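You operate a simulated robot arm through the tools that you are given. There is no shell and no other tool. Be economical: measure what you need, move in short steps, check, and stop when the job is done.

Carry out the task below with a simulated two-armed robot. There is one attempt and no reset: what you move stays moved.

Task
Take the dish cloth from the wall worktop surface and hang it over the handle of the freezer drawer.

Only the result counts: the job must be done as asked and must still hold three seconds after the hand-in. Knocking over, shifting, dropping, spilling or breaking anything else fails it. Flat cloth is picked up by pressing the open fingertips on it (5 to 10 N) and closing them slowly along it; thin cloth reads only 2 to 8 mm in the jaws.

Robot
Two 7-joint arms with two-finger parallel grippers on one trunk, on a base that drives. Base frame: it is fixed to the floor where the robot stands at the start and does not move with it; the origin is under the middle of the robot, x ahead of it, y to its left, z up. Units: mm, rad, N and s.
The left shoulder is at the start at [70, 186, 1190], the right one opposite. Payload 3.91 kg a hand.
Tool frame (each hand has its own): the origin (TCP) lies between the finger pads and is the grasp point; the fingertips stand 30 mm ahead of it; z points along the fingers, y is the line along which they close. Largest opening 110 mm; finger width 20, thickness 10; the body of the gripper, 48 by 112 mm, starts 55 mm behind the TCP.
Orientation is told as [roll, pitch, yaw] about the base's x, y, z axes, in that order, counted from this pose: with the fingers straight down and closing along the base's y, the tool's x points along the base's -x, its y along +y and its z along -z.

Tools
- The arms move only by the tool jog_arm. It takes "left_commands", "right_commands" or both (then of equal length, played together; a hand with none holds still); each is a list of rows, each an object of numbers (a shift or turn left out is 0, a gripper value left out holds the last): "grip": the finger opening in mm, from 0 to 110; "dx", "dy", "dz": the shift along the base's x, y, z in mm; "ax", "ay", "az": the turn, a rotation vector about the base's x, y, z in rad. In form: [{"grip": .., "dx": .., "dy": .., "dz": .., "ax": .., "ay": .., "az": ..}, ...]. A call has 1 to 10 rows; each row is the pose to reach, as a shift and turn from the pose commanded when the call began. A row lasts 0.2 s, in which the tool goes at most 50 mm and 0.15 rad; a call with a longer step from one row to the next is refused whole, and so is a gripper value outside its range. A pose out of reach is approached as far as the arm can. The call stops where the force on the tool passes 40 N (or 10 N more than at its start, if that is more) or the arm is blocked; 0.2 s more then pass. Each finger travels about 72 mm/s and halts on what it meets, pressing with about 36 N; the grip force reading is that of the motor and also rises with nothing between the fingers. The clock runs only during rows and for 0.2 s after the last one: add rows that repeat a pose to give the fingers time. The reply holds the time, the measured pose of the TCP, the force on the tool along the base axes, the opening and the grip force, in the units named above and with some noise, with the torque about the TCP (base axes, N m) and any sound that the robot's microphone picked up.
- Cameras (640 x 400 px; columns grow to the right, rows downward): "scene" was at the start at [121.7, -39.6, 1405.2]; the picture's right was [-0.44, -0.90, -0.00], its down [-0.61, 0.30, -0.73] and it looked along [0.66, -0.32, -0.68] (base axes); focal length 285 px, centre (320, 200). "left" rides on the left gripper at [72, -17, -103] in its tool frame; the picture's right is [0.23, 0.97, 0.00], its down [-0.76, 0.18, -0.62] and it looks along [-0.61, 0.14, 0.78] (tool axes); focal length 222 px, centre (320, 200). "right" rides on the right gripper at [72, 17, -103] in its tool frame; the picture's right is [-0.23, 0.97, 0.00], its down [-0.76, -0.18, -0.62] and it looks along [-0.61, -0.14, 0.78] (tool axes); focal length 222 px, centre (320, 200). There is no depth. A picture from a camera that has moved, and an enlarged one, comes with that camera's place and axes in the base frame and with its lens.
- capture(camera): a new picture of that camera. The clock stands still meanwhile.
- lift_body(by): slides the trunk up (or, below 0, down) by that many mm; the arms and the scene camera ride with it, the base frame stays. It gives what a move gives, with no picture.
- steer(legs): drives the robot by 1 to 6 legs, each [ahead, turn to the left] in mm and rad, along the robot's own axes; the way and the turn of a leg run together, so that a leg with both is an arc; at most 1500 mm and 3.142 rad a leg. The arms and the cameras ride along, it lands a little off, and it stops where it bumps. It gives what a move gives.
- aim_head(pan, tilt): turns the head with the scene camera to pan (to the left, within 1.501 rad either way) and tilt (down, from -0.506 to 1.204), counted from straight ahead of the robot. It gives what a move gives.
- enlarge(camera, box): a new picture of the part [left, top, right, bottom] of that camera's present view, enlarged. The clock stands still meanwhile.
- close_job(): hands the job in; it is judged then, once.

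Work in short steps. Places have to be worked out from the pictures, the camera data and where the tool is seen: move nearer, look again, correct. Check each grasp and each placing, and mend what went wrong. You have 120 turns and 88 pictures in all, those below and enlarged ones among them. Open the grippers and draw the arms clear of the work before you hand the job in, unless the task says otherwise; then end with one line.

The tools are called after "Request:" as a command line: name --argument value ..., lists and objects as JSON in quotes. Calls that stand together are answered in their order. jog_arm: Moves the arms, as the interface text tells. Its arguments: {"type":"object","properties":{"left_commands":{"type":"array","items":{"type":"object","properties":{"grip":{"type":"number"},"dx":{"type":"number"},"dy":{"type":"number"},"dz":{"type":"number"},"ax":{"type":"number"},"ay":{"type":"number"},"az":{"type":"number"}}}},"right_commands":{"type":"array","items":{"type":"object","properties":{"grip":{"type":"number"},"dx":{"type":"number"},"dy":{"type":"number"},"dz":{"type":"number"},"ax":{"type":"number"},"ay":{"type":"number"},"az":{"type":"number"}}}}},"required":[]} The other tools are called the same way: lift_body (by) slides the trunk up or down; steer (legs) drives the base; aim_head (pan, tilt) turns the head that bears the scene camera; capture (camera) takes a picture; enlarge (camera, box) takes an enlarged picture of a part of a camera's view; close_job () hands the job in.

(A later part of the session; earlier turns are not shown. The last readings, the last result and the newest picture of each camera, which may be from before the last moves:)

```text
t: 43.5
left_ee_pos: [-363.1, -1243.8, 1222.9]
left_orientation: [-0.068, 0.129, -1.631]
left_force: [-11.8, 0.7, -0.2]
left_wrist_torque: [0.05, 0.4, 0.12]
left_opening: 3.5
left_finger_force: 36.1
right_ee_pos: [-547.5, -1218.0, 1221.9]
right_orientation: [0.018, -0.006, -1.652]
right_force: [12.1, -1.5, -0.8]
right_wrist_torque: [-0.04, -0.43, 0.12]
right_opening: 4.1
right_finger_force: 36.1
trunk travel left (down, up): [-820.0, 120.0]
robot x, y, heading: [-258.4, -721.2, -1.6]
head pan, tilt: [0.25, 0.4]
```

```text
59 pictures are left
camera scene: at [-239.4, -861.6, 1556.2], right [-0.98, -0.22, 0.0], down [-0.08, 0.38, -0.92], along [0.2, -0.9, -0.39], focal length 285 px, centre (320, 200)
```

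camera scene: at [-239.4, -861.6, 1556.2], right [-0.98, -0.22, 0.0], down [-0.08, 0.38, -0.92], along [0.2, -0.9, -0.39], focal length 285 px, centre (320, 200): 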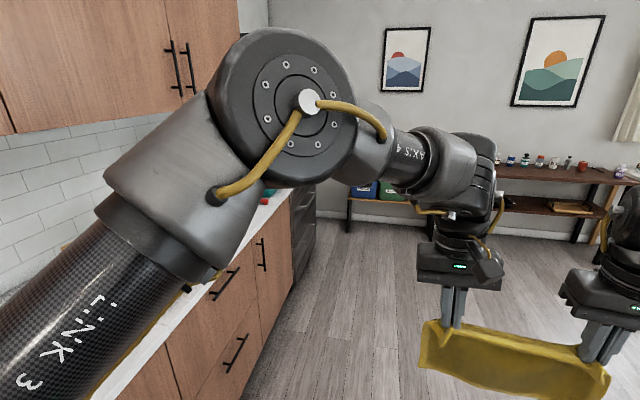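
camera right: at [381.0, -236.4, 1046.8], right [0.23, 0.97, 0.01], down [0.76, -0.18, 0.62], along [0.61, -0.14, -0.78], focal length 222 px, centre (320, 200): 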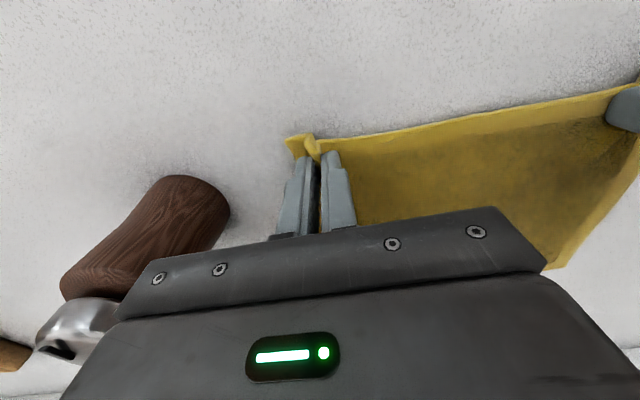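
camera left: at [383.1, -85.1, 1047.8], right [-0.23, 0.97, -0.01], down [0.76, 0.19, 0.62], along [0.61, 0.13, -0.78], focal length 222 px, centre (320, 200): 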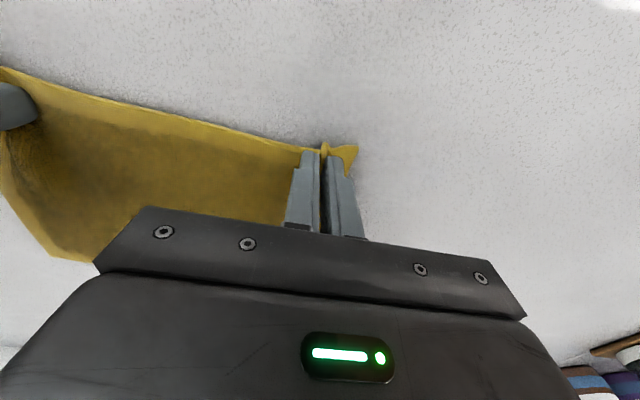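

The fridge-freezer front is at x≈265, y≈-2300…-2900. Drive diagonally away to about (-600,-2250), then turn left to face it.

Request:
steer --legs '[[0, -0.2], [1000, 0], [600, 0]]'

Request:
aim_head --pan 1.3 --tilt 0.5

Request:
capture --camera "scene"

```text
t: 52.5
left_ee_pos: [-863.6, -2772.1, 1223.5]
left_orientation: [-0.068, 0.128, -1.857]
left_force: [-12.3, 4.9, -0.4]
left_wrist_torque: [0.08, 0.4, 0.09]
left_opening: 3.4
left_finger_force: 36.4
right_ee_pos: [-1035.6, -2705.9, 1222.8]
right_orientation: [0.018, -0.007, -1.878]
right_force: [11.2, -4.1, -0.3]
right_wrist_torque: [-0.14, -0.39, 0.11]
right_opening: 4.0
right_finger_force: 36.1
trunk travel left (down, up): [-820.0, 120.0]
robot x, y, heading: [-640.8, -2285.4, -1.825]
head pan, tilt: [0.25, 0.4]
```

```text
t: 53.8
left_ee_pos: [-862.5, -2773.9, 1222.6]
left_orientation: [-0.07, 0.13, -1.857]
left_force: [-11.6, 3.7, 0.2]
left_wrist_torque: [0.15, 0.39, 0.13]
left_opening: 3.4
left_finger_force: 36.2
right_ee_pos: [-1036.6, -2708.1, 1222.6]
right_orientation: [0.02, -0.006, -1.877]
right_force: [11.3, -3.3, 0.6]
right_wrist_torque: [-0.16, -0.37, 0.07]
right_opening: 4.2
right_finger_force: 36.3
trunk travel left (down, up): [-820.0, 120.0]
robot x, y, heading: [-639.7, -2287.3, -1.826]
head pan, tilt: [1.3, 0.499]
```

```text
58 pictures are left
camera scene: at [-577.2, -2382.5, 1547.1], right [-0.5, -0.86, 0.0], down [-0.41, 0.24, -0.88], along [0.76, -0.44, -0.48], focal length 285 px, centre (320, 200)
```

scene: 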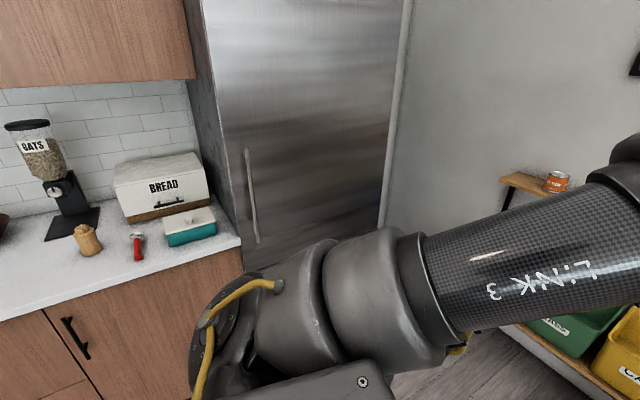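

The fridge spans y≈-2550…-3200, front x≈265; the freezer drawer should be below the door. Turn left to face it and look lower.

Request:
steer --legs '[[0, 1.2]]'

Request:
aim_head --pan 0.05 --tilt 0.55

Request:
capture --camera "scene"

```text
t: 57.2
left_ee_pos: [-270.7, -2673.8, 1222.7]
left_orientation: [-0.067, 0.129, -0.663]
left_force: [-7.5, -9.2, -0.7]
left_wrist_torque: [-0.27, 0.25, 0.01]
left_opening: 3.6
left_finger_force: 35.7
right_ee_pos: [-395.5, -2809.1, 1222.0]
right_orientation: [0.018, -0.006, -0.685]
right_force: [7.9, 7.8, 0.2]
right_wrist_torque: [0.27, -0.24, -0.06]
right_opening: 3.9
right_finger_force: 35.5
trunk travel left (down, up): [-820.0, 120.0]
robot x, y, heading: [-641.2, -2287.5, -0.635]
head pan, tilt: [1.3, 0.499]
```

```text
t: 58.6
left_ee_pos: [-271.8, -2673.9, 1223.0]
left_orientation: [-0.068, 0.13, -0.662]
left_force: [-6.6, -8.3, -0.1]
left_wrist_torque: [-0.27, 0.27, -0.03]
left_opening: 3.5
left_finger_force: 35.7
right_ee_pos: [-395.3, -2810.0, 1222.2]
right_orientation: [0.019, -0.005, -0.684]
right_force: [7.6, 9.2, -0.3]
right_wrist_torque: [0.28, -0.22, -0.04]
right_opening: 4.0
right_finger_force: 36.7
trunk travel left (down, up): [-820.0, 120.0]
robot x, y, heading: [-638.1, -2287.0, -0.637]
head pan, tilt: [0.051, 0.55]
```

```text
57 pictures are left
camera scene: at [-527.2, -2367.3, 1542.4], right [-0.55, -0.84, 0.0], down [-0.44, 0.29, -0.85], along [0.71, -0.47, -0.52], focal length 285 px, centre (320, 200)
```

scene: 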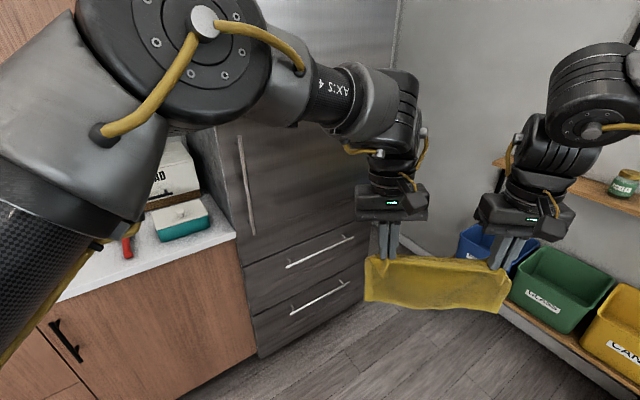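

Two drawers with bar handles at z≈720 and z≈435. Zoom for labels to decide which is the freezer drawer.

Request:
enlarge --camera "scene" --box '[215, 190, 375, 360]'

```text
2.35 times, centred on (295, 275) of scene
camera zoom: at [-527.2, -2367.3, 1542.4], right [-0.55, -0.84, 0.0], down [-0.44, 0.29, -0.85], along [0.71, -0.47, -0.52], focal length 670 px, centre (379, 24)
```

zoom: 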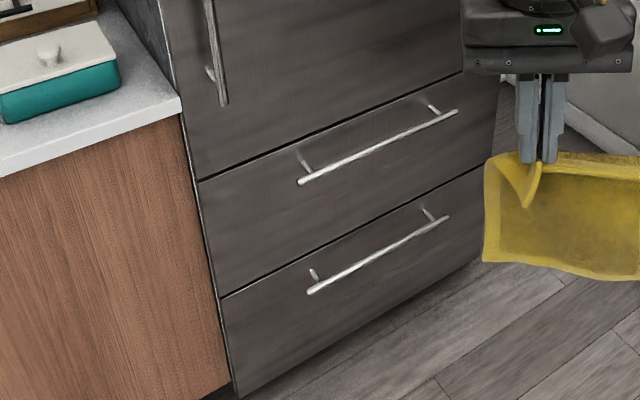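

No labels; the fridge's upper drawer (handle z≈720, y≈-2716…-3057) is the freezer drawer I'll use. Drive to about (-525,-2700) and face it squarely.

Request:
steer --legs '[[0, -0.663], [428, 0], [0, 1.3]]'

Request:
lift_body --by -250

Request:
aim_head --pan -0.2 --tilt 0.6

Request:
capture --camera "scene"

```text
t: 66.3
left_ee_pos: [-2.0, -2795.0, 1221.9]
left_orientation: [-0.067, 0.131, -0.036]
left_force: [-1.6, -11.1, 0.1]
left_wrist_torque: [-0.35, 0.06, -0.06]
left_opening: 3.5
left_finger_force: 35.7
right_ee_pos: [-21.2, -2979.6, 1222.7]
right_orientation: [0.02, -0.005, -0.055]
right_force: [1.4, 12.2, 0.0]
right_wrist_torque: [0.39, -0.02, -0.06]
right_opening: 3.9
right_finger_force: 35.9
trunk travel left (down, up): [-820.0, 120.0]
robot x, y, heading: [-529.0, -2700.6, -0.009]
head pan, tilt: [0.051, 0.55]
```

```text
t: 68.8
left_ee_pos: [-1.7, -2794.9, 972.3]
left_orientation: [-0.067, 0.131, -0.035]
left_force: [-1.4, -11.3, 0.1]
left_wrist_torque: [-0.37, 0.01, -0.06]
left_opening: 3.6
left_finger_force: 35.8
right_ee_pos: [-21.6, -2978.9, 973.5]
right_orientation: [0.019, -0.005, -0.053]
right_force: [1.3, 11.6, -0.6]
right_wrist_torque: [0.39, 0.0, -0.06]
right_opening: 4.2
right_finger_force: 35.9
trunk travel left (down, up): [-570.0, 370.0]
robot x, y, heading: [-527.4, -2698.2, -0.001]
head pan, tilt: [0.051, 0.55]
```

```text
t: 69.6
left_ee_pos: [-0.5, -2794.4, 972.6]
left_orientation: [-0.068, 0.131, -0.035]
left_force: [-0.6, -11.1, 0.2]
left_wrist_torque: [-0.36, 0.04, -0.02]
left_opening: 3.6
left_finger_force: 35.6
right_ee_pos: [-21.3, -2978.6, 971.8]
right_orientation: [0.019, -0.005, -0.054]
right_force: [1.1, 11.2, -0.2]
right_wrist_torque: [0.35, -0.04, -0.08]
right_opening: 4.3
right_finger_force: 36.2
trunk travel left (down, up): [-570.0, 370.0]
robot x, y, heading: [-526.4, -2696.0, 0.001]
head pan, tilt: [-0.201, 0.6]
```

```text
55 pictures are left
camera scene: at [-393.3, -2719.5, 1287.9], right [-0.2, -0.98, 0.0], down [-0.55, 0.11, -0.82], along [0.81, -0.17, -0.57], focal length 285 px, centre (320, 200)
```

scene: 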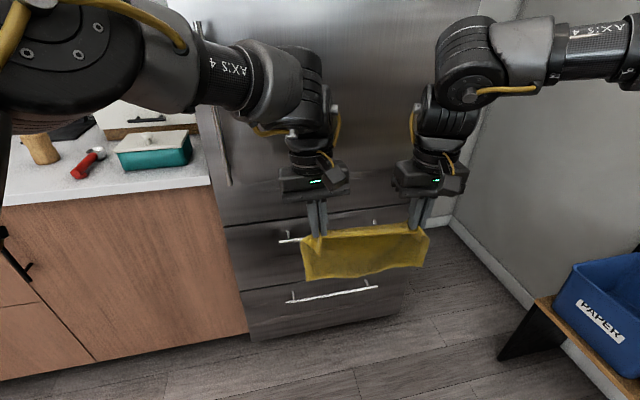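

I'll lower the hands relative to the trunk (better arm posture), square them up, and tilt so fingertips point forward-down (needed to get cloth behind the bar), easing tension; trunk up 150 first to keep cloth high.

Request:
lift_body --by 150

Request:
jog_arm --left_commands '[{"dx": 0, "dy": -2, "dz": -25, "ay": -0.12, "ax": 0.03, "az": 0.02}, {"dx": -5, "dy": -3, "dz": -50, "ay": -0.25, "ax": 0.05, "az": 0.035}, {"dx": -8, "dy": -4, "dz": -75, "ay": -0.39, "ax": 0.068, "az": 0.035}, {"dx": -10, "dy": -4, "dz": -100, "ay": -0.53, "ax": 0.068, "az": 0.035}, {"dx": -10, "dy": -4, "dz": -100, "ay": -0.53, "ax": 0.068, "az": 0.035}]' --right_commands '[{"dx": 2, "dy": 1, "dz": -25, "ay": -0.1, "ax": -0.019, "az": 0.02}, {"dx": 4, "dy": 2, "dz": -50, "ay": -0.2, "ax": -0.019, "az": 0.05}, {"dx": 7, "dy": 3, "dz": -75, "ay": -0.3, "ax": -0.019, "az": 0.054}, {"dx": 10, "dy": 3, "dz": -100, "ay": -0.4, "ax": -0.019, "az": 0.054}, {"dx": 10, "dy": 3, "dz": -100, "ay": -0.4, "ax": -0.019, "az": 0.054}]'

Request:
capture --camera "scene"

```text
t: 71.4
left_ee_pos: [-0.8, -2796.1, 1119.6]
left_orientation: [-0.069, 0.13, -0.035]
left_force: [-1.6, -11.4, -0.7]
left_wrist_torque: [-0.37, 0.03, -0.02]
left_opening: 3.5
left_finger_force: 35.8
right_ee_pos: [-20.8, -2978.6, 1122.1]
right_orientation: [0.018, -0.004, -0.053]
right_force: [-0.1, 12.5, -0.3]
right_wrist_torque: [0.38, -0.05, -0.03]
right_opening: 4.3
right_finger_force: 36.4
trunk travel left (down, up): [-720.0, 220.0]
robot x, y, heading: [-526.1, -2700.8, -0.005]
head pan, tilt: [-0.201, 0.6]
```

```text
t: 72.6
left_ee_pos: [-7.8, -2792.2, 1026.6]
left_orientation: [-0.01, -0.39, 0.023]
left_force: [-1.2, -10.9, 0.5]
left_wrist_torque: [-0.37, 0.04, -0.19]
left_opening: 3.6
left_finger_force: 36.1
right_ee_pos: [-11.7, -2973.9, 1022.7]
right_orientation: [0.011, -0.407, 0.001]
right_force: [1.1, 11.2, -0.4]
right_wrist_torque: [0.35, 0.01, 0.04]
right_opening: 4.4
right_finger_force: 36.2
trunk travel left (down, up): [-720.0, 220.0]
robot x, y, heading: [-525.2, -2699.0, -0.002]
head pan, tilt: [-0.201, 0.6]
```

```text
54 pictures are left
camera scene: at [-393.5, -2719.2, 1438.0], right [-0.2, -0.98, 0.0], down [-0.55, 0.11, -0.83], along [0.81, -0.17, -0.56], focal length 285 px, centre (320, 200)
```

scene: 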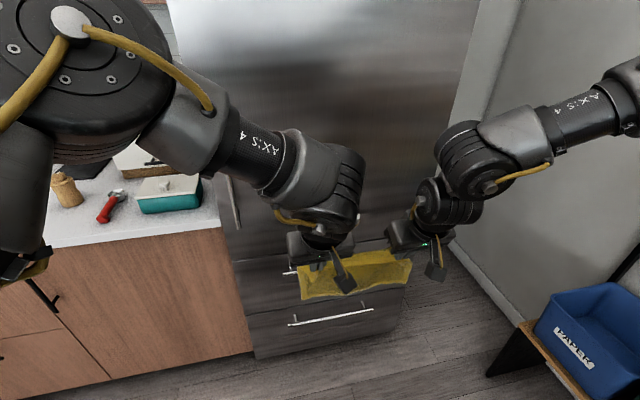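

Zoom for accurate handle pixels to triangulate with trunk height changes.

Request:
enlarge --camera "scene" --box '[220, 220, 420, 345]'

Request:
lift_body --by -200

Request:
enlarge --camera "scene" --box '[220, 170, 420, 295]'

```text
3.20 times, centred on (320, 282) of scene
camera zoom: at [-393.5, -2719.2, 1438.0], right [-0.2, -0.98, 0.0], down [-0.55, 0.11, -0.83], along [0.81, -0.17, -0.56], focal length 911 px, centre (320, -64)
```

zoom: 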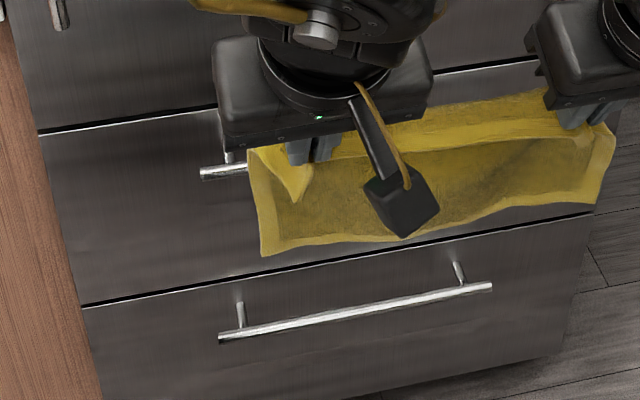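

```text
t: 74.7
left_ee_pos: [-6.2, -2791.0, 826.8]
left_orientation: [-0.01, -0.391, 0.025]
left_force: [-0.5, -12.0, -0.7]
left_wrist_torque: [-0.39, 0.03, -0.19]
left_opening: 3.1
left_finger_force: 35.9
right_ee_pos: [-11.9, -2973.1, 823.8]
right_orientation: [0.01, -0.406, 0.002]
right_force: [1.2, 12.3, 1.1]
right_wrist_torque: [0.38, -0.01, 0.07]
right_opening: 4.4
right_finger_force: 35.9
trunk travel left (down, up): [-520.0, 420.0]
robot x, y, heading: [-525.9, -2701.9, -0.002]
head pan, tilt: [-0.201, 0.6]
```

```text
3.20 times, centred on (320, 232) of scene
camera zoom: at [-393.5, -2719.5, 1238.0], right [-0.2, -0.98, 0.0], down [-0.55, 0.12, -0.83], along [0.81, -0.17, -0.56], focal length 911 px, centre (320, 96)
```

zoom: 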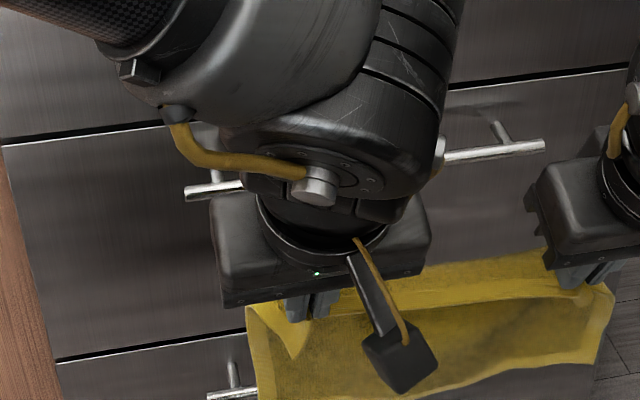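

Handle bar estimated at x≈285, z≈671, clear span y -2760…-3035; drawer front x≈333. Check how the cloth hangs.

Request:
capture --camera "right"

Request:
capture --camera "left"

```text
51 pictures are left
camera right: at [-119.5, -2958.7, 890.2], right [0.2, 0.97, 0.1], down [0.45, -0.18, 0.87], along [0.87, -0.13, -0.48], focal length 222 px, centre (320, 200)
```

right: 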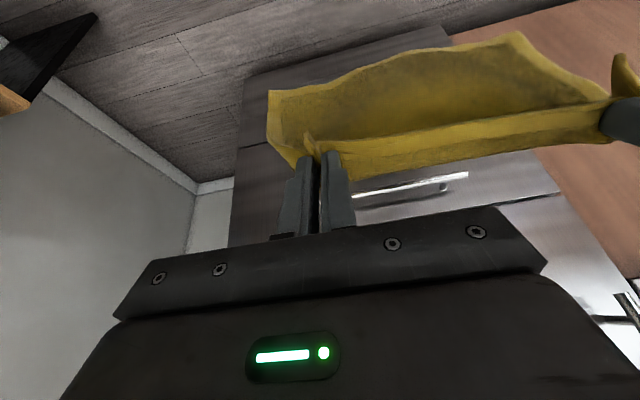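

```text
50 pictures are left
camera left: at [-110.5, -2809.9, 895.8], right [-0.23, 0.97, -0.1], down [0.46, 0.2, 0.87], along [0.86, 0.15, -0.49], focal length 222 px, centre (320, 200)
```

left: 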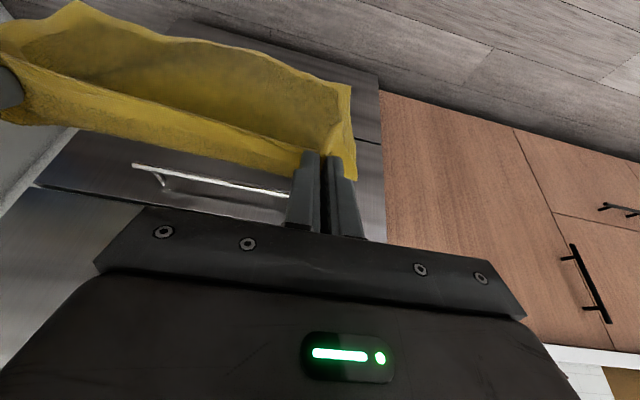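

Cloth hangs ~180 mm with its bottom leaning ~55 mm forward, good for slipping behind the bar. Raise so the bottom clears the bar, turn slightly right for centring and drive 180 mm closer.

Request:
lift_body --by 110

Request:
steer --legs '[[0, -0.02], [190, 0]]'

Request:
aim_head --pan -0.3 --tilt 0.8

Request:
capture --camera "scene"

Request:
capture --camera "right"

Request:
capture --camera "left"

```text
t: 76.2
left_ee_pos: [-5.8, -2791.4, 936.2]
left_orientation: [-0.01, -0.391, 0.023]
left_force: [-0.7, -12.3, -0.3]
left_wrist_torque: [-0.4, 0.04, -0.2]
left_opening: 3.3
left_finger_force: 35.8
right_ee_pos: [-12.3, -2974.5, 933.0]
right_orientation: [0.012, -0.409, 0.002]
right_force: [0.3, 11.6, 0.0]
right_wrist_torque: [0.36, 0.0, 0.09]
right_opening: 4.3
right_finger_force: 36.1
trunk travel left (down, up): [-630.0, 310.0]
robot x, y, heading: [-529.1, -2699.6, -0.007]
head pan, tilt: [-0.201, 0.6]
```

```text
t: 78.0
left_ee_pos: [183.5, -2804.7, 936.7]
left_orientation: [-0.011, -0.391, 0.007]
left_force: [-1.1, -12.4, -1.4]
left_wrist_torque: [-0.35, 0.07, -0.18]
left_opening: 3.4
left_finger_force: 35.5
right_ee_pos: [173.8, -2985.8, 933.0]
right_orientation: [0.012, -0.407, -0.015]
right_force: [0.8, 12.1, 0.0]
right_wrist_torque: [0.38, -0.01, 0.09]
right_opening: 4.1
right_finger_force: 36.0
trunk travel left (down, up): [-630.0, 310.0]
robot x, y, heading: [-336.9, -2702.5, -0.022]
head pan, tilt: [-0.201, 0.6]
```

```text
t: 78.8
left_ee_pos: [183.4, -2803.6, 937.6]
left_orientation: [-0.013, -0.391, 0.01]
left_force: [-0.4, -12.3, -0.2]
left_wrist_torque: [-0.34, 0.04, -0.18]
left_opening: 3.3
left_finger_force: 35.8
right_ee_pos: [173.3, -2986.2, 932.5]
right_orientation: [0.014, -0.406, -0.016]
right_force: [0.7, 11.3, 0.7]
right_wrist_torque: [0.4, -0.04, 0.13]
right_opening: 4.2
right_finger_force: 35.9
trunk travel left (down, up): [-630.0, 310.0]
robot x, y, heading: [-338.9, -2703.8, -0.022]
head pan, tilt: [-0.3, 0.799]
```

```text
49 pictures are left
camera scene: at [-213.5, -2732.5, 1331.1], right [-0.32, -0.95, 0.0], down [-0.68, 0.23, -0.7], along [0.66, -0.22, -0.72], focal length 285 px, centre (320, 200)
```

scene: 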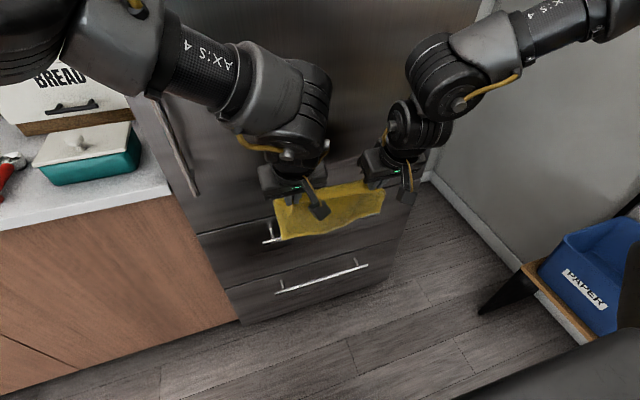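

```text
48 pictures are left
camera right: at [65.7, -2970.1, 1000.2], right [0.22, 0.97, 0.1], down [0.45, -0.19, 0.87], along [0.87, -0.15, -0.48], focal length 222 px, centre (320, 200)
```

right: 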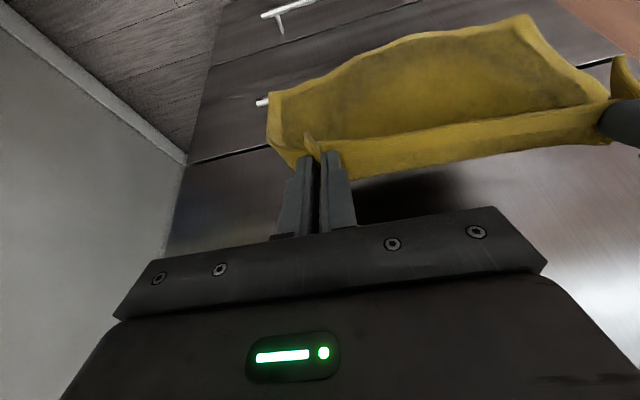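

```text
47 pictures are left
camera left: at [78.3, -2821.4, 1006.3], right [-0.21, 0.97, -0.1], down [0.47, 0.19, 0.86], along [0.86, 0.14, -0.49], focal length 222 px, centre (320, 200)
```

left: 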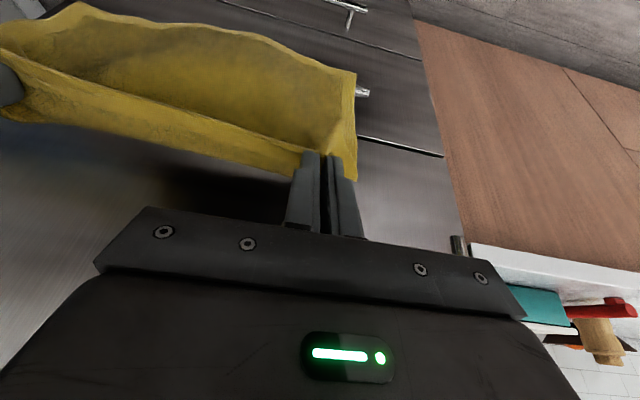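

Bar refined: x≈289, z≈670. Cloth bottom now ≈(250, z 728). Drive 62 mm forward so the bottom is over the gap, then view.

Request:
steer --legs '[[62, 0]]'

Request:
capture --camera "left"

Request:
capture --camera "right"

Request:
enlarge --camera "scene" --box '[220, 150, 420, 275]'

```text
t: 79.8
left_ee_pos: [241.1, -2806.0, 942.7]
left_orientation: [-0.016, -0.4, 0.01]
left_force: [-1.3, -12.3, 0.0]
left_wrist_torque: [-0.35, 0.0, -0.18]
left_opening: 3.4
left_finger_force: 35.6
right_ee_pos: [230.3, -2988.7, 937.8]
right_orientation: [0.01, -0.413, -0.015]
right_force: [-0.4, 12.0, 1.6]
right_wrist_torque: [0.38, -0.02, 0.07]
right_opening: 4.0
right_finger_force: 36.5
trunk travel left (down, up): [-630.0, 310.0]
robot x, y, heading: [-276.4, -2701.6, -0.019]
head pan, tilt: [-0.3, 0.799]
```

```text
46 pictures are left
camera left: at [135.0, -2822.6, 1011.3], right [-0.21, 0.97, -0.1], down [0.46, 0.19, 0.87], along [0.86, 0.14, -0.49], focal length 222 px, centre (320, 200)
```

left: 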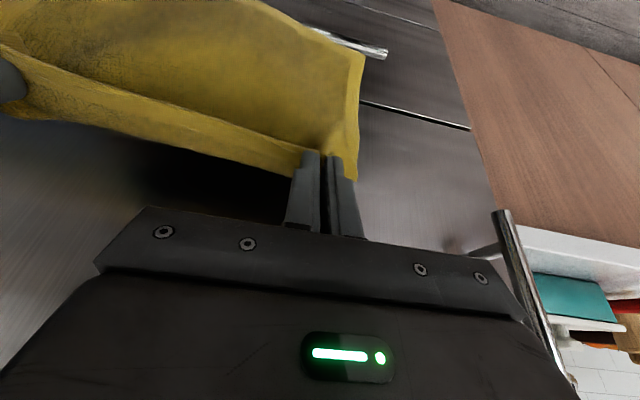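

```text
45 pictures are left
camera right: at [122.4, -2971.5, 1003.2], right [0.22, 0.97, 0.1], down [0.45, -0.19, 0.87], along [0.87, -0.15, -0.47], focal length 222 px, centre (320, 200)
```

right: 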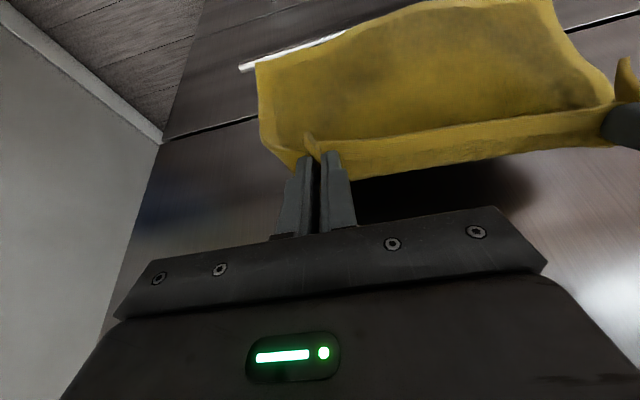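

```text
3.20 times, centred on (320, 212) of scene
camera zoom: at [-158.7, -2733.3, 1332.0], right [-0.32, -0.95, 0.0], down [-0.68, 0.23, -0.7], along [0.67, -0.22, -0.71], focal length 911 px, centre (320, 160)
```

zoom: 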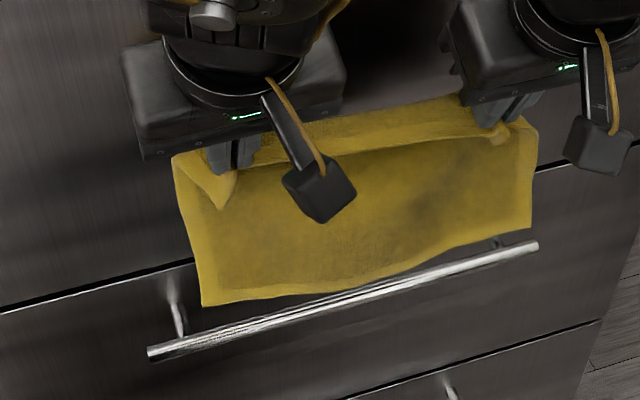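

The cloth bottom appears over the gap behind the bar. The body reading tilted slightly; recheck with a small null step.

Request:
jog_arm --left_commands '[{}, {}, {}]'

Request:
aim_head --pan 0.5 --tilt 0.8

Request:
capture --camera "scene"

```text
t: 80.6
left_ee_pos: [246.3, -2807.4, 939.0]
left_orientation: [-0.017, -0.392, 0.01]
left_force: [-0.2, -10.1, -1.3]
left_wrist_torque: [-0.33, 0.06, -0.18]
left_opening: 3.2
left_finger_force: 36.5
right_ee_pos: [235.2, -2987.7, 933.8]
right_orientation: [0.011, -0.406, -0.016]
right_force: [1.2, 10.5, 0.2]
right_wrist_torque: [0.33, -0.02, 0.08]
right_opening: 4.2
right_finger_force: 36.6
trunk travel left (down, up): [-630.0, 310.0]
robot x, y, heading: [-278.3, -2706.7, -0.019]
head pan, tilt: [-0.3, 0.799]
```

```text
t: 81.7
left_ee_pos: [245.8, -2805.9, 940.0]
left_orientation: [-0.013, -0.392, 0.012]
left_force: [-1.4, -10.9, -1.1]
left_wrist_torque: [-0.36, 0.06, -0.18]
left_opening: 3.3
left_finger_force: 36.0
right_ee_pos: [235.5, -2988.7, 934.2]
right_orientation: [0.011, -0.406, -0.014]
right_force: [0.9, 11.8, 0.8]
right_wrist_torque: [0.39, -0.01, 0.1]
right_opening: 4.2
right_finger_force: 36.3
trunk travel left (down, up): [-630.0, 310.0]
robot x, y, heading: [-276.5, -2704.4, -0.022]
head pan, tilt: [0.499, 0.799]
```

```text
43 pictures are left
camera scene: at [-156.4, -2671.3, 1331.1], right [0.46, -0.89, 0.0], down [-0.64, -0.33, -0.7], along [0.62, 0.32, -0.72], focal length 285 px, centre (320, 200)
```

scene: 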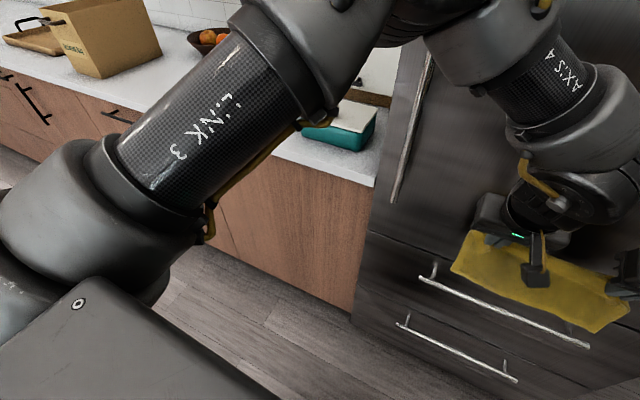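

That was just a transient wobble. Now lower the trunk 90 mm so the cloth's bottom slides into the gap, and check.

Request:
lift_body --by -90

Request:
aim_head --pan -0.3 --tilt 0.8

Request:
enlarge --camera "scene" --box '[220, 150, 420, 275]'

Request:
capture --camera "left"

```text
t: 82.9
left_ee_pos: [244.2, -2806.2, 849.6]
left_orientation: [-0.015, -0.393, 0.009]
left_force: [-1.3, -11.8, 0.1]
left_wrist_torque: [-0.35, 0.02, -0.22]
left_opening: 3.5
left_finger_force: 35.8
right_ee_pos: [234.2, -2988.0, 843.3]
right_orientation: [0.011, -0.406, -0.017]
right_force: [1.4, 11.8, 0.5]
right_wrist_torque: [0.37, -0.01, 0.11]
right_opening: 4.1
right_finger_force: 35.6
trunk travel left (down, up): [-540.0, 400.0]
robot x, y, heading: [-273.6, -2706.1, -0.026]
head pan, tilt: [0.499, 0.799]
```

```text
t: 84.1
left_ee_pos: [245.8, -2806.7, 849.8]
left_orientation: [-0.017, -0.391, 0.011]
left_force: [-1.7, -12.2, 0.2]
left_wrist_torque: [-0.35, 0.05, -0.19]
left_opening: 3.3
left_finger_force: 35.9
right_ee_pos: [236.5, -2988.8, 843.5]
right_orientation: [0.012, -0.407, -0.016]
right_force: [1.0, 12.3, 1.2]
right_wrist_torque: [0.35, -0.02, 0.07]
right_opening: 4.2
right_finger_force: 36.7
trunk travel left (down, up): [-540.0, 400.0]
robot x, y, heading: [-278.0, -2705.9, -0.022]
head pan, tilt: [-0.3, 0.799]
```

```text
3.20 times, centred on (320, 212) of scene
camera zoom: at [-151.4, -2733.7, 1241.1], right [-0.32, -0.95, 0.0], down [-0.68, 0.23, -0.7], along [0.66, -0.22, -0.72], focal length 911 px, centre (320, 160)
```

zoom: 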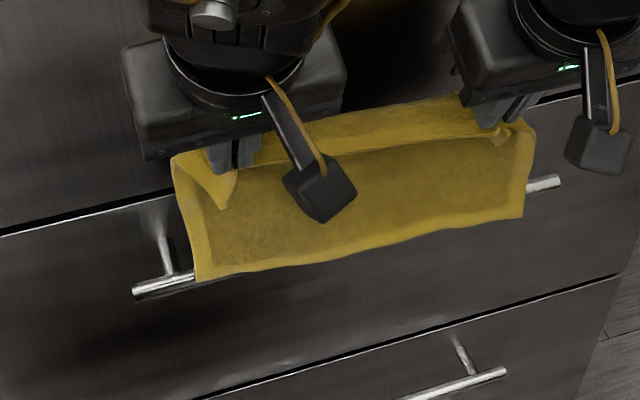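

```text
41 pictures are left
camera left: at [140.5, -2822.9, 918.8], right [-0.21, 0.97, -0.1], down [0.46, 0.19, 0.86], along [0.86, 0.14, -0.49], focal length 222 px, centre (320, 200)
```

left: 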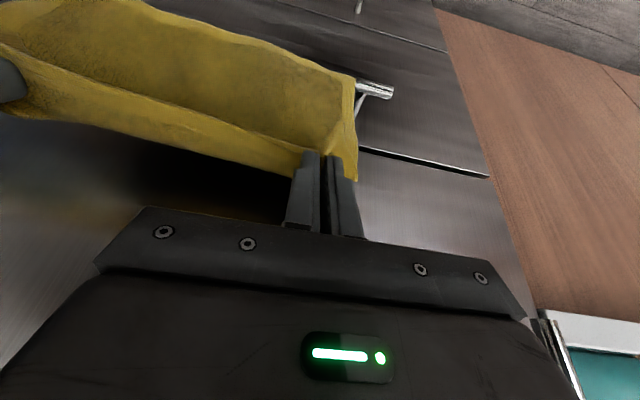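

The cloth bottom landed on/in front of the bar (its x was ~280, not 313). Raise again, go 40 mm further forward, and re-lower.

Request:
lift_body --by 90

Request:
steer --legs '[[38, 0]]'

Request:
jog_arm --left_commands '[{}, {}, {}]'

Request:
enlarge --camera "scene" --box '[220, 150, 420, 275]'

```text
t: 85.3
left_ee_pos: [246.6, -2804.6, 941.5]
left_orientation: [-0.016, -0.392, 0.01]
left_force: [-2.1, -11.6, -0.1]
left_wrist_torque: [-0.41, 0.05, -0.2]
left_opening: 3.6
left_finger_force: 36.2
right_ee_pos: [235.2, -2988.9, 934.5]
right_orientation: [0.012, -0.408, -0.016]
right_force: [0.9, 11.8, 0.1]
right_wrist_torque: [0.36, -0.03, 0.12]
right_opening: 4.4
right_finger_force: 35.4
trunk travel left (down, up): [-630.0, 310.0]
robot x, y, heading: [-274.2, -2705.6, -0.026]
head pan, tilt: [-0.3, 0.799]
```

```text
t: 86.2
left_ee_pos: [279.1, -2806.8, 943.5]
left_orientation: [-0.018, -0.399, 0.01]
left_force: [-2.3, -12.3, -0.5]
left_wrist_torque: [-0.35, 0.02, -0.17]
left_opening: 3.3
left_finger_force: 36.2
right_ee_pos: [268.6, -2989.7, 936.2]
right_orientation: [0.01, -0.412, -0.016]
right_force: [0.3, 11.4, 0.7]
right_wrist_torque: [0.37, -0.09, 0.12]
right_opening: 4.2
right_finger_force: 36.0
trunk travel left (down, up): [-630.0, 310.0]
robot x, y, heading: [-237.4, -2705.6, -0.022]
head pan, tilt: [-0.3, 0.799]
```

```text
t: 87.0
left_ee_pos: [284.6, -2807.9, 940.2]
left_orientation: [-0.017, -0.393, 0.01]
left_force: [-1.2, -10.3, -1.3]
left_wrist_torque: [-0.31, 0.08, -0.18]
left_opening: 3.6
left_finger_force: 36.5
right_ee_pos: [274.0, -2990.6, 934.4]
right_orientation: [0.013, -0.405, -0.015]
right_force: [1.5, 10.3, -0.3]
right_wrist_torque: [0.35, -0.02, 0.04]
right_opening: 4.4
right_finger_force: 36.2
trunk travel left (down, up): [-630.0, 310.0]
robot x, y, heading: [-234.2, -2707.4, -0.023]
head pan, tilt: [-0.3, 0.799]
```

```text
3.20 times, centred on (320, 212) of scene
camera zoom: at [-112.7, -2734.9, 1330.9], right [-0.32, -0.95, 0.0], down [-0.68, 0.23, -0.7], along [0.66, -0.22, -0.72], focal length 911 px, centre (320, 160)
```

zoom: 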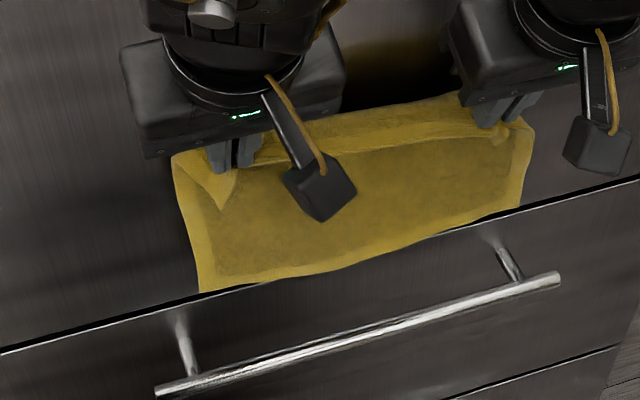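

Now it's clearly behind the bar. Lower 100 mm and check.

Request:
lift_body --by -100

Request:
enlarge --camera "scene" --box '[220, 150, 420, 275]'

```text
t: 88.3
left_ee_pos: [283.7, -2807.5, 840.5]
left_orientation: [-0.018, -0.395, 0.011]
left_force: [-0.9, -11.5, -0.7]
left_wrist_torque: [-0.35, 0.06, -0.17]
left_opening: 3.5
left_finger_force: 36.2
right_ee_pos: [272.1, -2988.8, 835.0]
right_orientation: [0.013, -0.409, -0.016]
right_force: [0.5, 11.4, 0.5]
right_wrist_torque: [0.34, -0.01, 0.06]
right_opening: 4.2
right_finger_force: 36.1
trunk travel left (down, up): [-530.0, 410.0]
robot x, y, heading: [-234.7, -2705.3, -0.025]
head pan, tilt: [-0.3, 0.799]
```

```text
3.20 times, centred on (320, 212) of scene
camera zoom: at [-113.9, -2734.5, 1231.1], right [-0.32, -0.95, 0.0], down [-0.68, 0.23, -0.7], along [0.66, -0.22, -0.72], focal length 911 px, centre (320, 160)
```

zoom: 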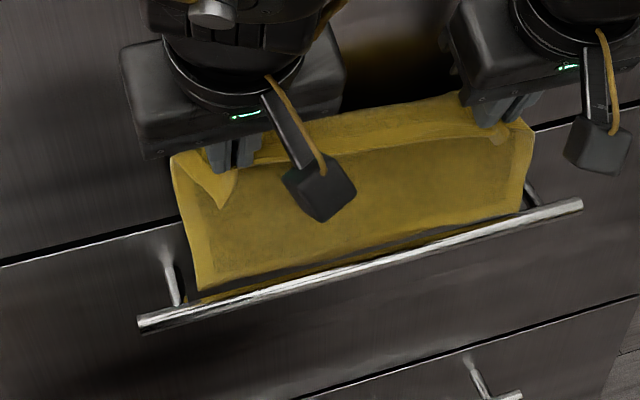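

The cloth is behind the bar. Lower 55 mm more and verify from higher zoom.

Request:
lift_body --by -55

Request:
enlarge --camera "scene" --box '[230, 160, 410, 275]'

Request:
capture --camera "left"

```text
t: 89.3
left_ee_pos: [283.4, -2807.0, 786.4]
left_orientation: [-0.016, -0.395, 0.011]
left_force: [-1.5, -11.9, 0.0]
left_wrist_torque: [-0.36, 0.03, -0.19]
left_opening: 3.5
left_finger_force: 35.7
right_ee_pos: [272.6, -2989.9, 779.3]
right_orientation: [0.012, -0.408, -0.015]
right_force: [0.1, 12.1, 1.2]
right_wrist_torque: [0.35, 0.01, 0.05]
right_opening: 4.2
right_finger_force: 36.1
trunk travel left (down, up): [-475.0, 465.0]
robot x, y, heading: [-238.6, -2704.9, -0.023]
head pan, tilt: [-0.3, 0.799]
```

```text
3.48 times, centred on (320, 218) of scene
camera zoom: at [-114.0, -2734.5, 1176.1], right [-0.32, -0.95, 0.0], down [-0.68, 0.23, -0.7], along [0.66, -0.22, -0.72], focal length 990 px, centre (320, 139)
```

zoom: 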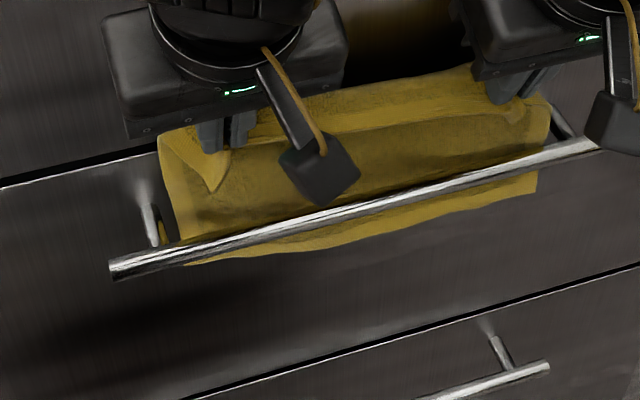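

```text
37 pictures are left
camera left: at [177.9, -2824.0, 854.5], right [-0.21, 0.97, -0.1], down [0.46, 0.19, 0.86], along [0.86, 0.14, -0.49], focal length 222 px, centre (320, 200)
```

left: 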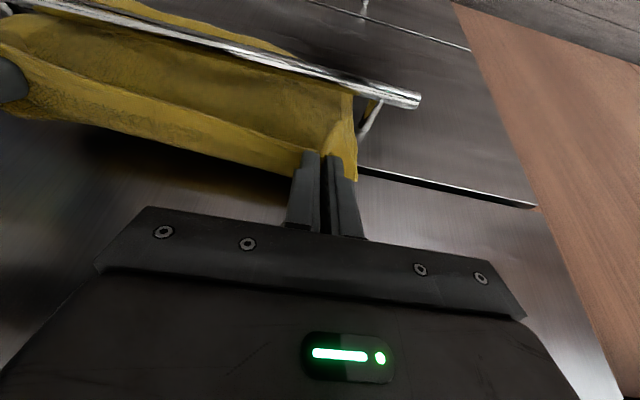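

Cloth tail emerges below the bar. Before going further down, check the left elbow against the counter.

Request:
aim_head --pan 0.7 --tilt 0.75

Request:
capture --camera "scene"

```text
t: 90.5
left_ee_pos: [284.4, -2808.2, 785.1]
left_orientation: [-0.018, -0.393, 0.011]
left_force: [-1.4, -11.3, 0.3]
left_wrist_torque: [-0.34, 0.01, -0.18]
left_opening: 3.5
left_finger_force: 36.1
right_ee_pos: [273.3, -2989.6, 779.1]
right_orientation: [0.012, -0.407, -0.016]
right_force: [0.8, 10.7, 0.2]
right_wrist_torque: [0.37, -0.01, 0.08]
right_opening: 4.0
right_finger_force: 36.0
trunk travel left (down, up): [-475.0, 465.0]
robot x, y, heading: [-236.7, -2703.2, -0.02]
head pan, tilt: [0.7, 0.75]
```

```text
36 pictures are left
camera scene: at [-125.6, -2657.2, 1180.1], right [0.63, -0.78, 0.0], down [-0.53, -0.43, -0.73], along [0.57, 0.46, -0.68], focal length 285 px, centre (320, 200)
```

scene: 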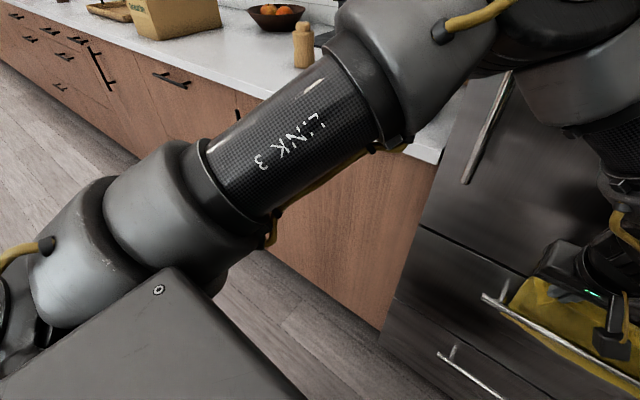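

The elbow is close to the counter edge, so I'll lower with the arms rather than the trunk. Arms down 30, then base back 45 so the pinch comes in front of the bar.

Request:
jog_arm --left_commands '[{"dz": -15}, {"dz": -30}, {"dz": -30}]' --right_commands '[{"dz": -13}, {"dz": -26}, {"dz": -26}]'

Request:
steer --legs '[[-48, 0]]'

Request:
aim_head --pan -0.3 --tilt 0.8

Request:
enlarge --camera "scene" --box '[230, 160, 410, 275]'

Request:
capture --camera "left"

```text
t: 91.3
left_ee_pos: [283.8, -2809.2, 753.1]
left_orientation: [-0.016, -0.394, 0.009]
left_force: [-1.1, -10.0, -0.6]
left_wrist_torque: [-0.29, 0.03, -0.14]
left_opening: 3.1
left_finger_force: 36.1
right_ee_pos: [272.4, -2989.0, 752.7]
right_orientation: [0.013, -0.408, -0.016]
right_force: [-0.2, 8.7, 1.9]
right_wrist_torque: [0.29, 0.02, 0.04]
right_opening: 4.1
right_finger_force: 35.7
trunk travel left (down, up): [-475.0, 465.0]
robot x, y, heading: [-240.2, -2707.6, -0.02]
head pan, tilt: [0.7, 0.75]
```

```text
t: 92.3
left_ee_pos: [233.7, -2807.0, 754.6]
left_orientation: [-0.017, -0.396, 0.01]
left_force: [-1.2, -8.4, -0.6]
left_wrist_torque: [-0.28, 0.03, -0.14]
left_opening: 3.4
left_finger_force: 36.2
right_ee_pos: [223.5, -2987.0, 754.9]
right_orientation: [0.013, -0.411, -0.014]
right_force: [-0.3, 9.0, 0.2]
right_wrist_torque: [0.28, -0.02, 0.06]
right_opening: 4.6
right_finger_force: 35.8
trunk travel left (down, up): [-475.0, 465.0]
robot x, y, heading: [-283.5, -2707.7, -0.019]
head pan, tilt: [0.7, 0.75]
```

```text
t: 93.5
left_ee_pos: [235.6, -2807.8, 753.3]
left_orientation: [-0.017, -0.395, 0.01]
left_force: [-0.2, -7.8, -0.1]
left_wrist_torque: [-0.29, -0.01, -0.12]
left_opening: 3.4
left_finger_force: 35.7
right_ee_pos: [223.9, -2988.1, 753.8]
right_orientation: [0.011, -0.407, -0.017]
right_force: [1.3, 7.1, 0.0]
right_wrist_torque: [0.27, -0.01, 0.02]
right_opening: 4.3
right_finger_force: 36.0
trunk travel left (down, up): [-475.0, 465.0]
robot x, y, heading: [-284.3, -2708.9, -0.025]
head pan, tilt: [-0.3, 0.799]
```

```text
3.48 times, centred on (320, 218) of scene
camera zoom: at [-161.9, -2733.4, 1176.1], right [-0.32, -0.95, 0.0], down [-0.68, 0.23, -0.7], along [0.66, -0.22, -0.72], focal length 990 px, centre (320, 139)
```

zoom: 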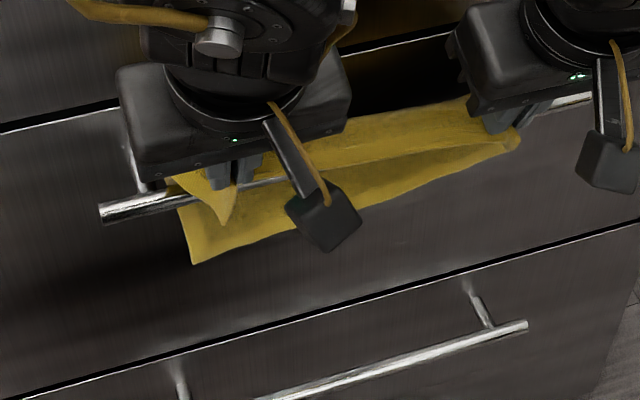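

```text
34 pictures are left
camera left: at [129.2, -2824.0, 822.6], right [-0.21, 0.97, -0.1], down [0.46, 0.19, 0.86], along [0.86, 0.14, -0.49], focal length 222 px, centre (320, 200)
```

left: 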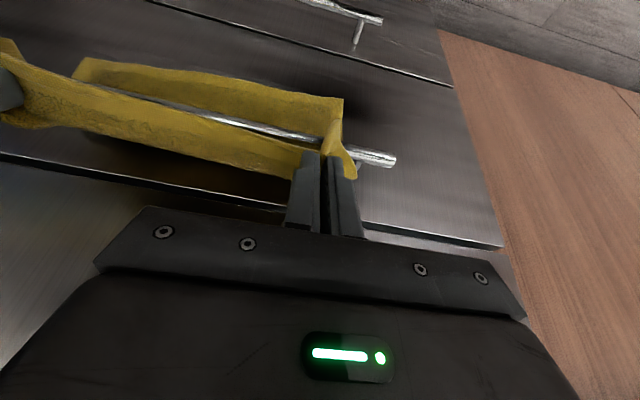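

Perfect: tail behind the bar, pinched edge in front. Lower the hands in front of the bar with the arms.

Request:
jog_arm --left_commands '[{"dz": -20}, {"dz": -40}, {"dz": -60}, {"dz": -80}, {"dz": -80}]' --right_commands '[{"dz": -20, "dx": 3}, {"dz": -40, "dx": 6}, {"dz": -60, "dx": 8}, {"dz": -80, "dx": 8}, {"dz": -80, "dx": 8}]'

Request:
enlarge --camera "scene" --box '[230, 160, 410, 275]'

Request:
capture --camera "left"

```text
t: 94.7
left_ee_pos: [233.0, -2807.4, 672.6]
left_orientation: [-0.019, -0.396, 0.012]
left_force: [-0.5, -9.5, 0.1]
left_wrist_torque: [-0.31, 0.01, -0.13]
left_opening: 3.5
left_finger_force: 35.7
right_ee_pos: [232.5, -2988.6, 673.7]
right_orientation: [0.016, -0.409, -0.014]
right_force: [-0.2, 9.4, -0.5]
right_wrist_torque: [0.27, 0.02, 0.06]
right_opening: 4.0
right_finger_force: 35.3
trunk travel left (down, up): [-475.0, 465.0]
robot x, y, heading: [-283.6, -2704.3, -0.021]
head pan, tilt: [-0.3, 0.799]
```

```text
3.48 times, centred on (320, 218) of scene
camera zoom: at [-162.3, -2733.3, 1176.1], right [-0.32, -0.95, 0.0], down [-0.68, 0.23, -0.7], along [0.66, -0.22, -0.72], focal length 990 px, centre (320, 139)
```

zoom: 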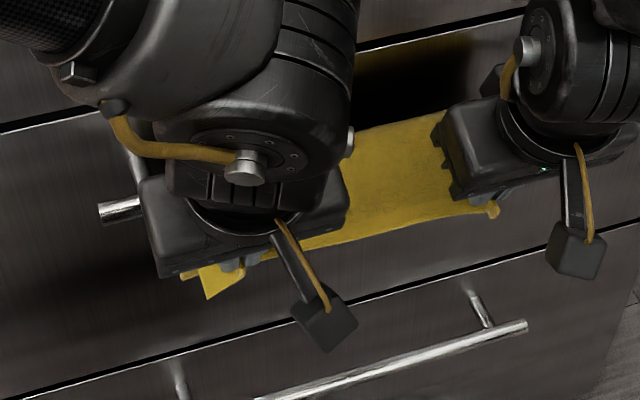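

```text
32 pictures are left
camera left: at [127.4, -2824.3, 742.2], right [-0.21, 0.97, -0.1], down [0.46, 0.19, 0.86], along [0.86, 0.14, -0.49], focal length 222 px, centre (320, 200)
```

left: 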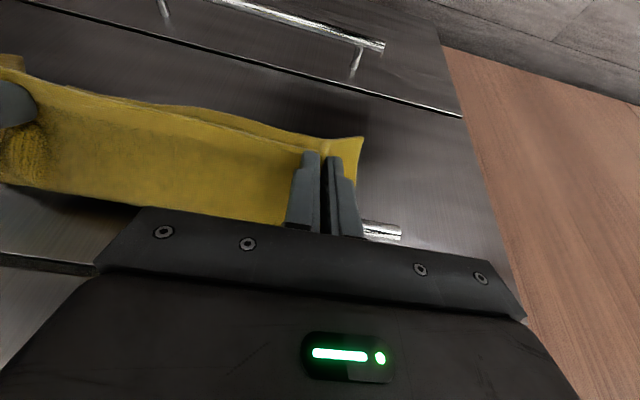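

Draped over the bar. Lower ~45 mm more to balance both sides and come 12 mm nearer.

Request:
jog_arm --left_commands '[{"dz": -20, "dx": 0}, {"dz": -45, "dx": 5}, {"dz": -45, "dx": 12}, {"dz": -45, "dx": 12}]' --right_commands '[{"dz": -20, "dx": 0}, {"dz": -45, "dx": 5}, {"dz": -45, "dx": 12}, {"dz": -45, "dx": 12}]'

Request:
capture --camera "left"

Request:
capture --camera "right"

```text
t: 95.7
left_ee_pos: [245.6, -2813.1, 628.8]
left_orientation: [-0.03, -0.389, 0.011]
left_force: [-2.4, -37.7, 5.3]
left_wrist_torque: [-1.08, -0.02, -0.64]
left_opening: 3.7
left_finger_force: 36.0
right_ee_pos: [233.8, -3005.0, 654.7]
right_orientation: [0.024, -0.409, -0.017]
right_force: [2.8, 38.3, -5.4]
right_wrist_torque: [1.0, 0.04, 0.48]
right_opening: 4.6
right_finger_force: 35.9
right hand out of reach, approached as far as the arm can: row 1, 2, 3, 4
trunk travel left (down, up): [-475.0, 465.0]
robot x, y, heading: [-287.9, -2702.7, -0.022]
head pan, tilt: [-0.3, 0.799]
```

```text
31 pictures are left
camera left: at [139.8, -2828.3, 699.4], right [-0.21, 0.97, -0.11], down [0.47, 0.2, 0.86], along [0.86, 0.13, -0.5], focal length 222 px, centre (320, 200)
```

left: 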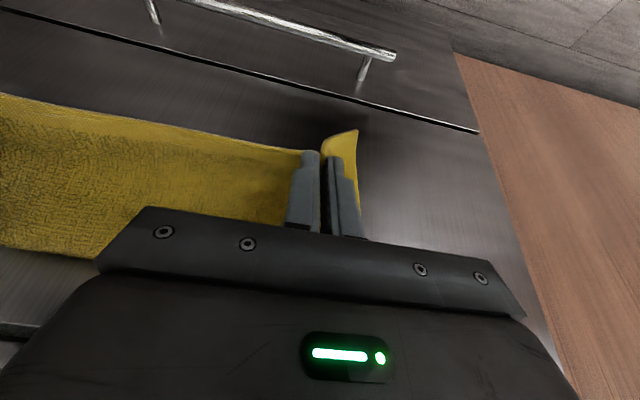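

```text
30 pictures are left
camera right: at [126.6, -2989.6, 720.9], right [0.22, 0.97, 0.11], down [0.45, -0.2, 0.87], along [0.87, -0.14, -0.48], focal length 222 px, centre (320, 200)
```

right: 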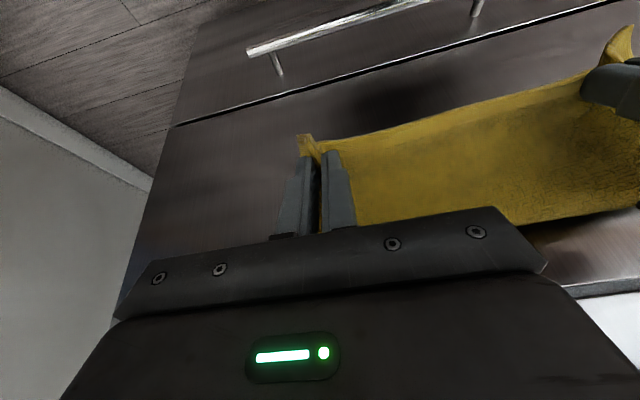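

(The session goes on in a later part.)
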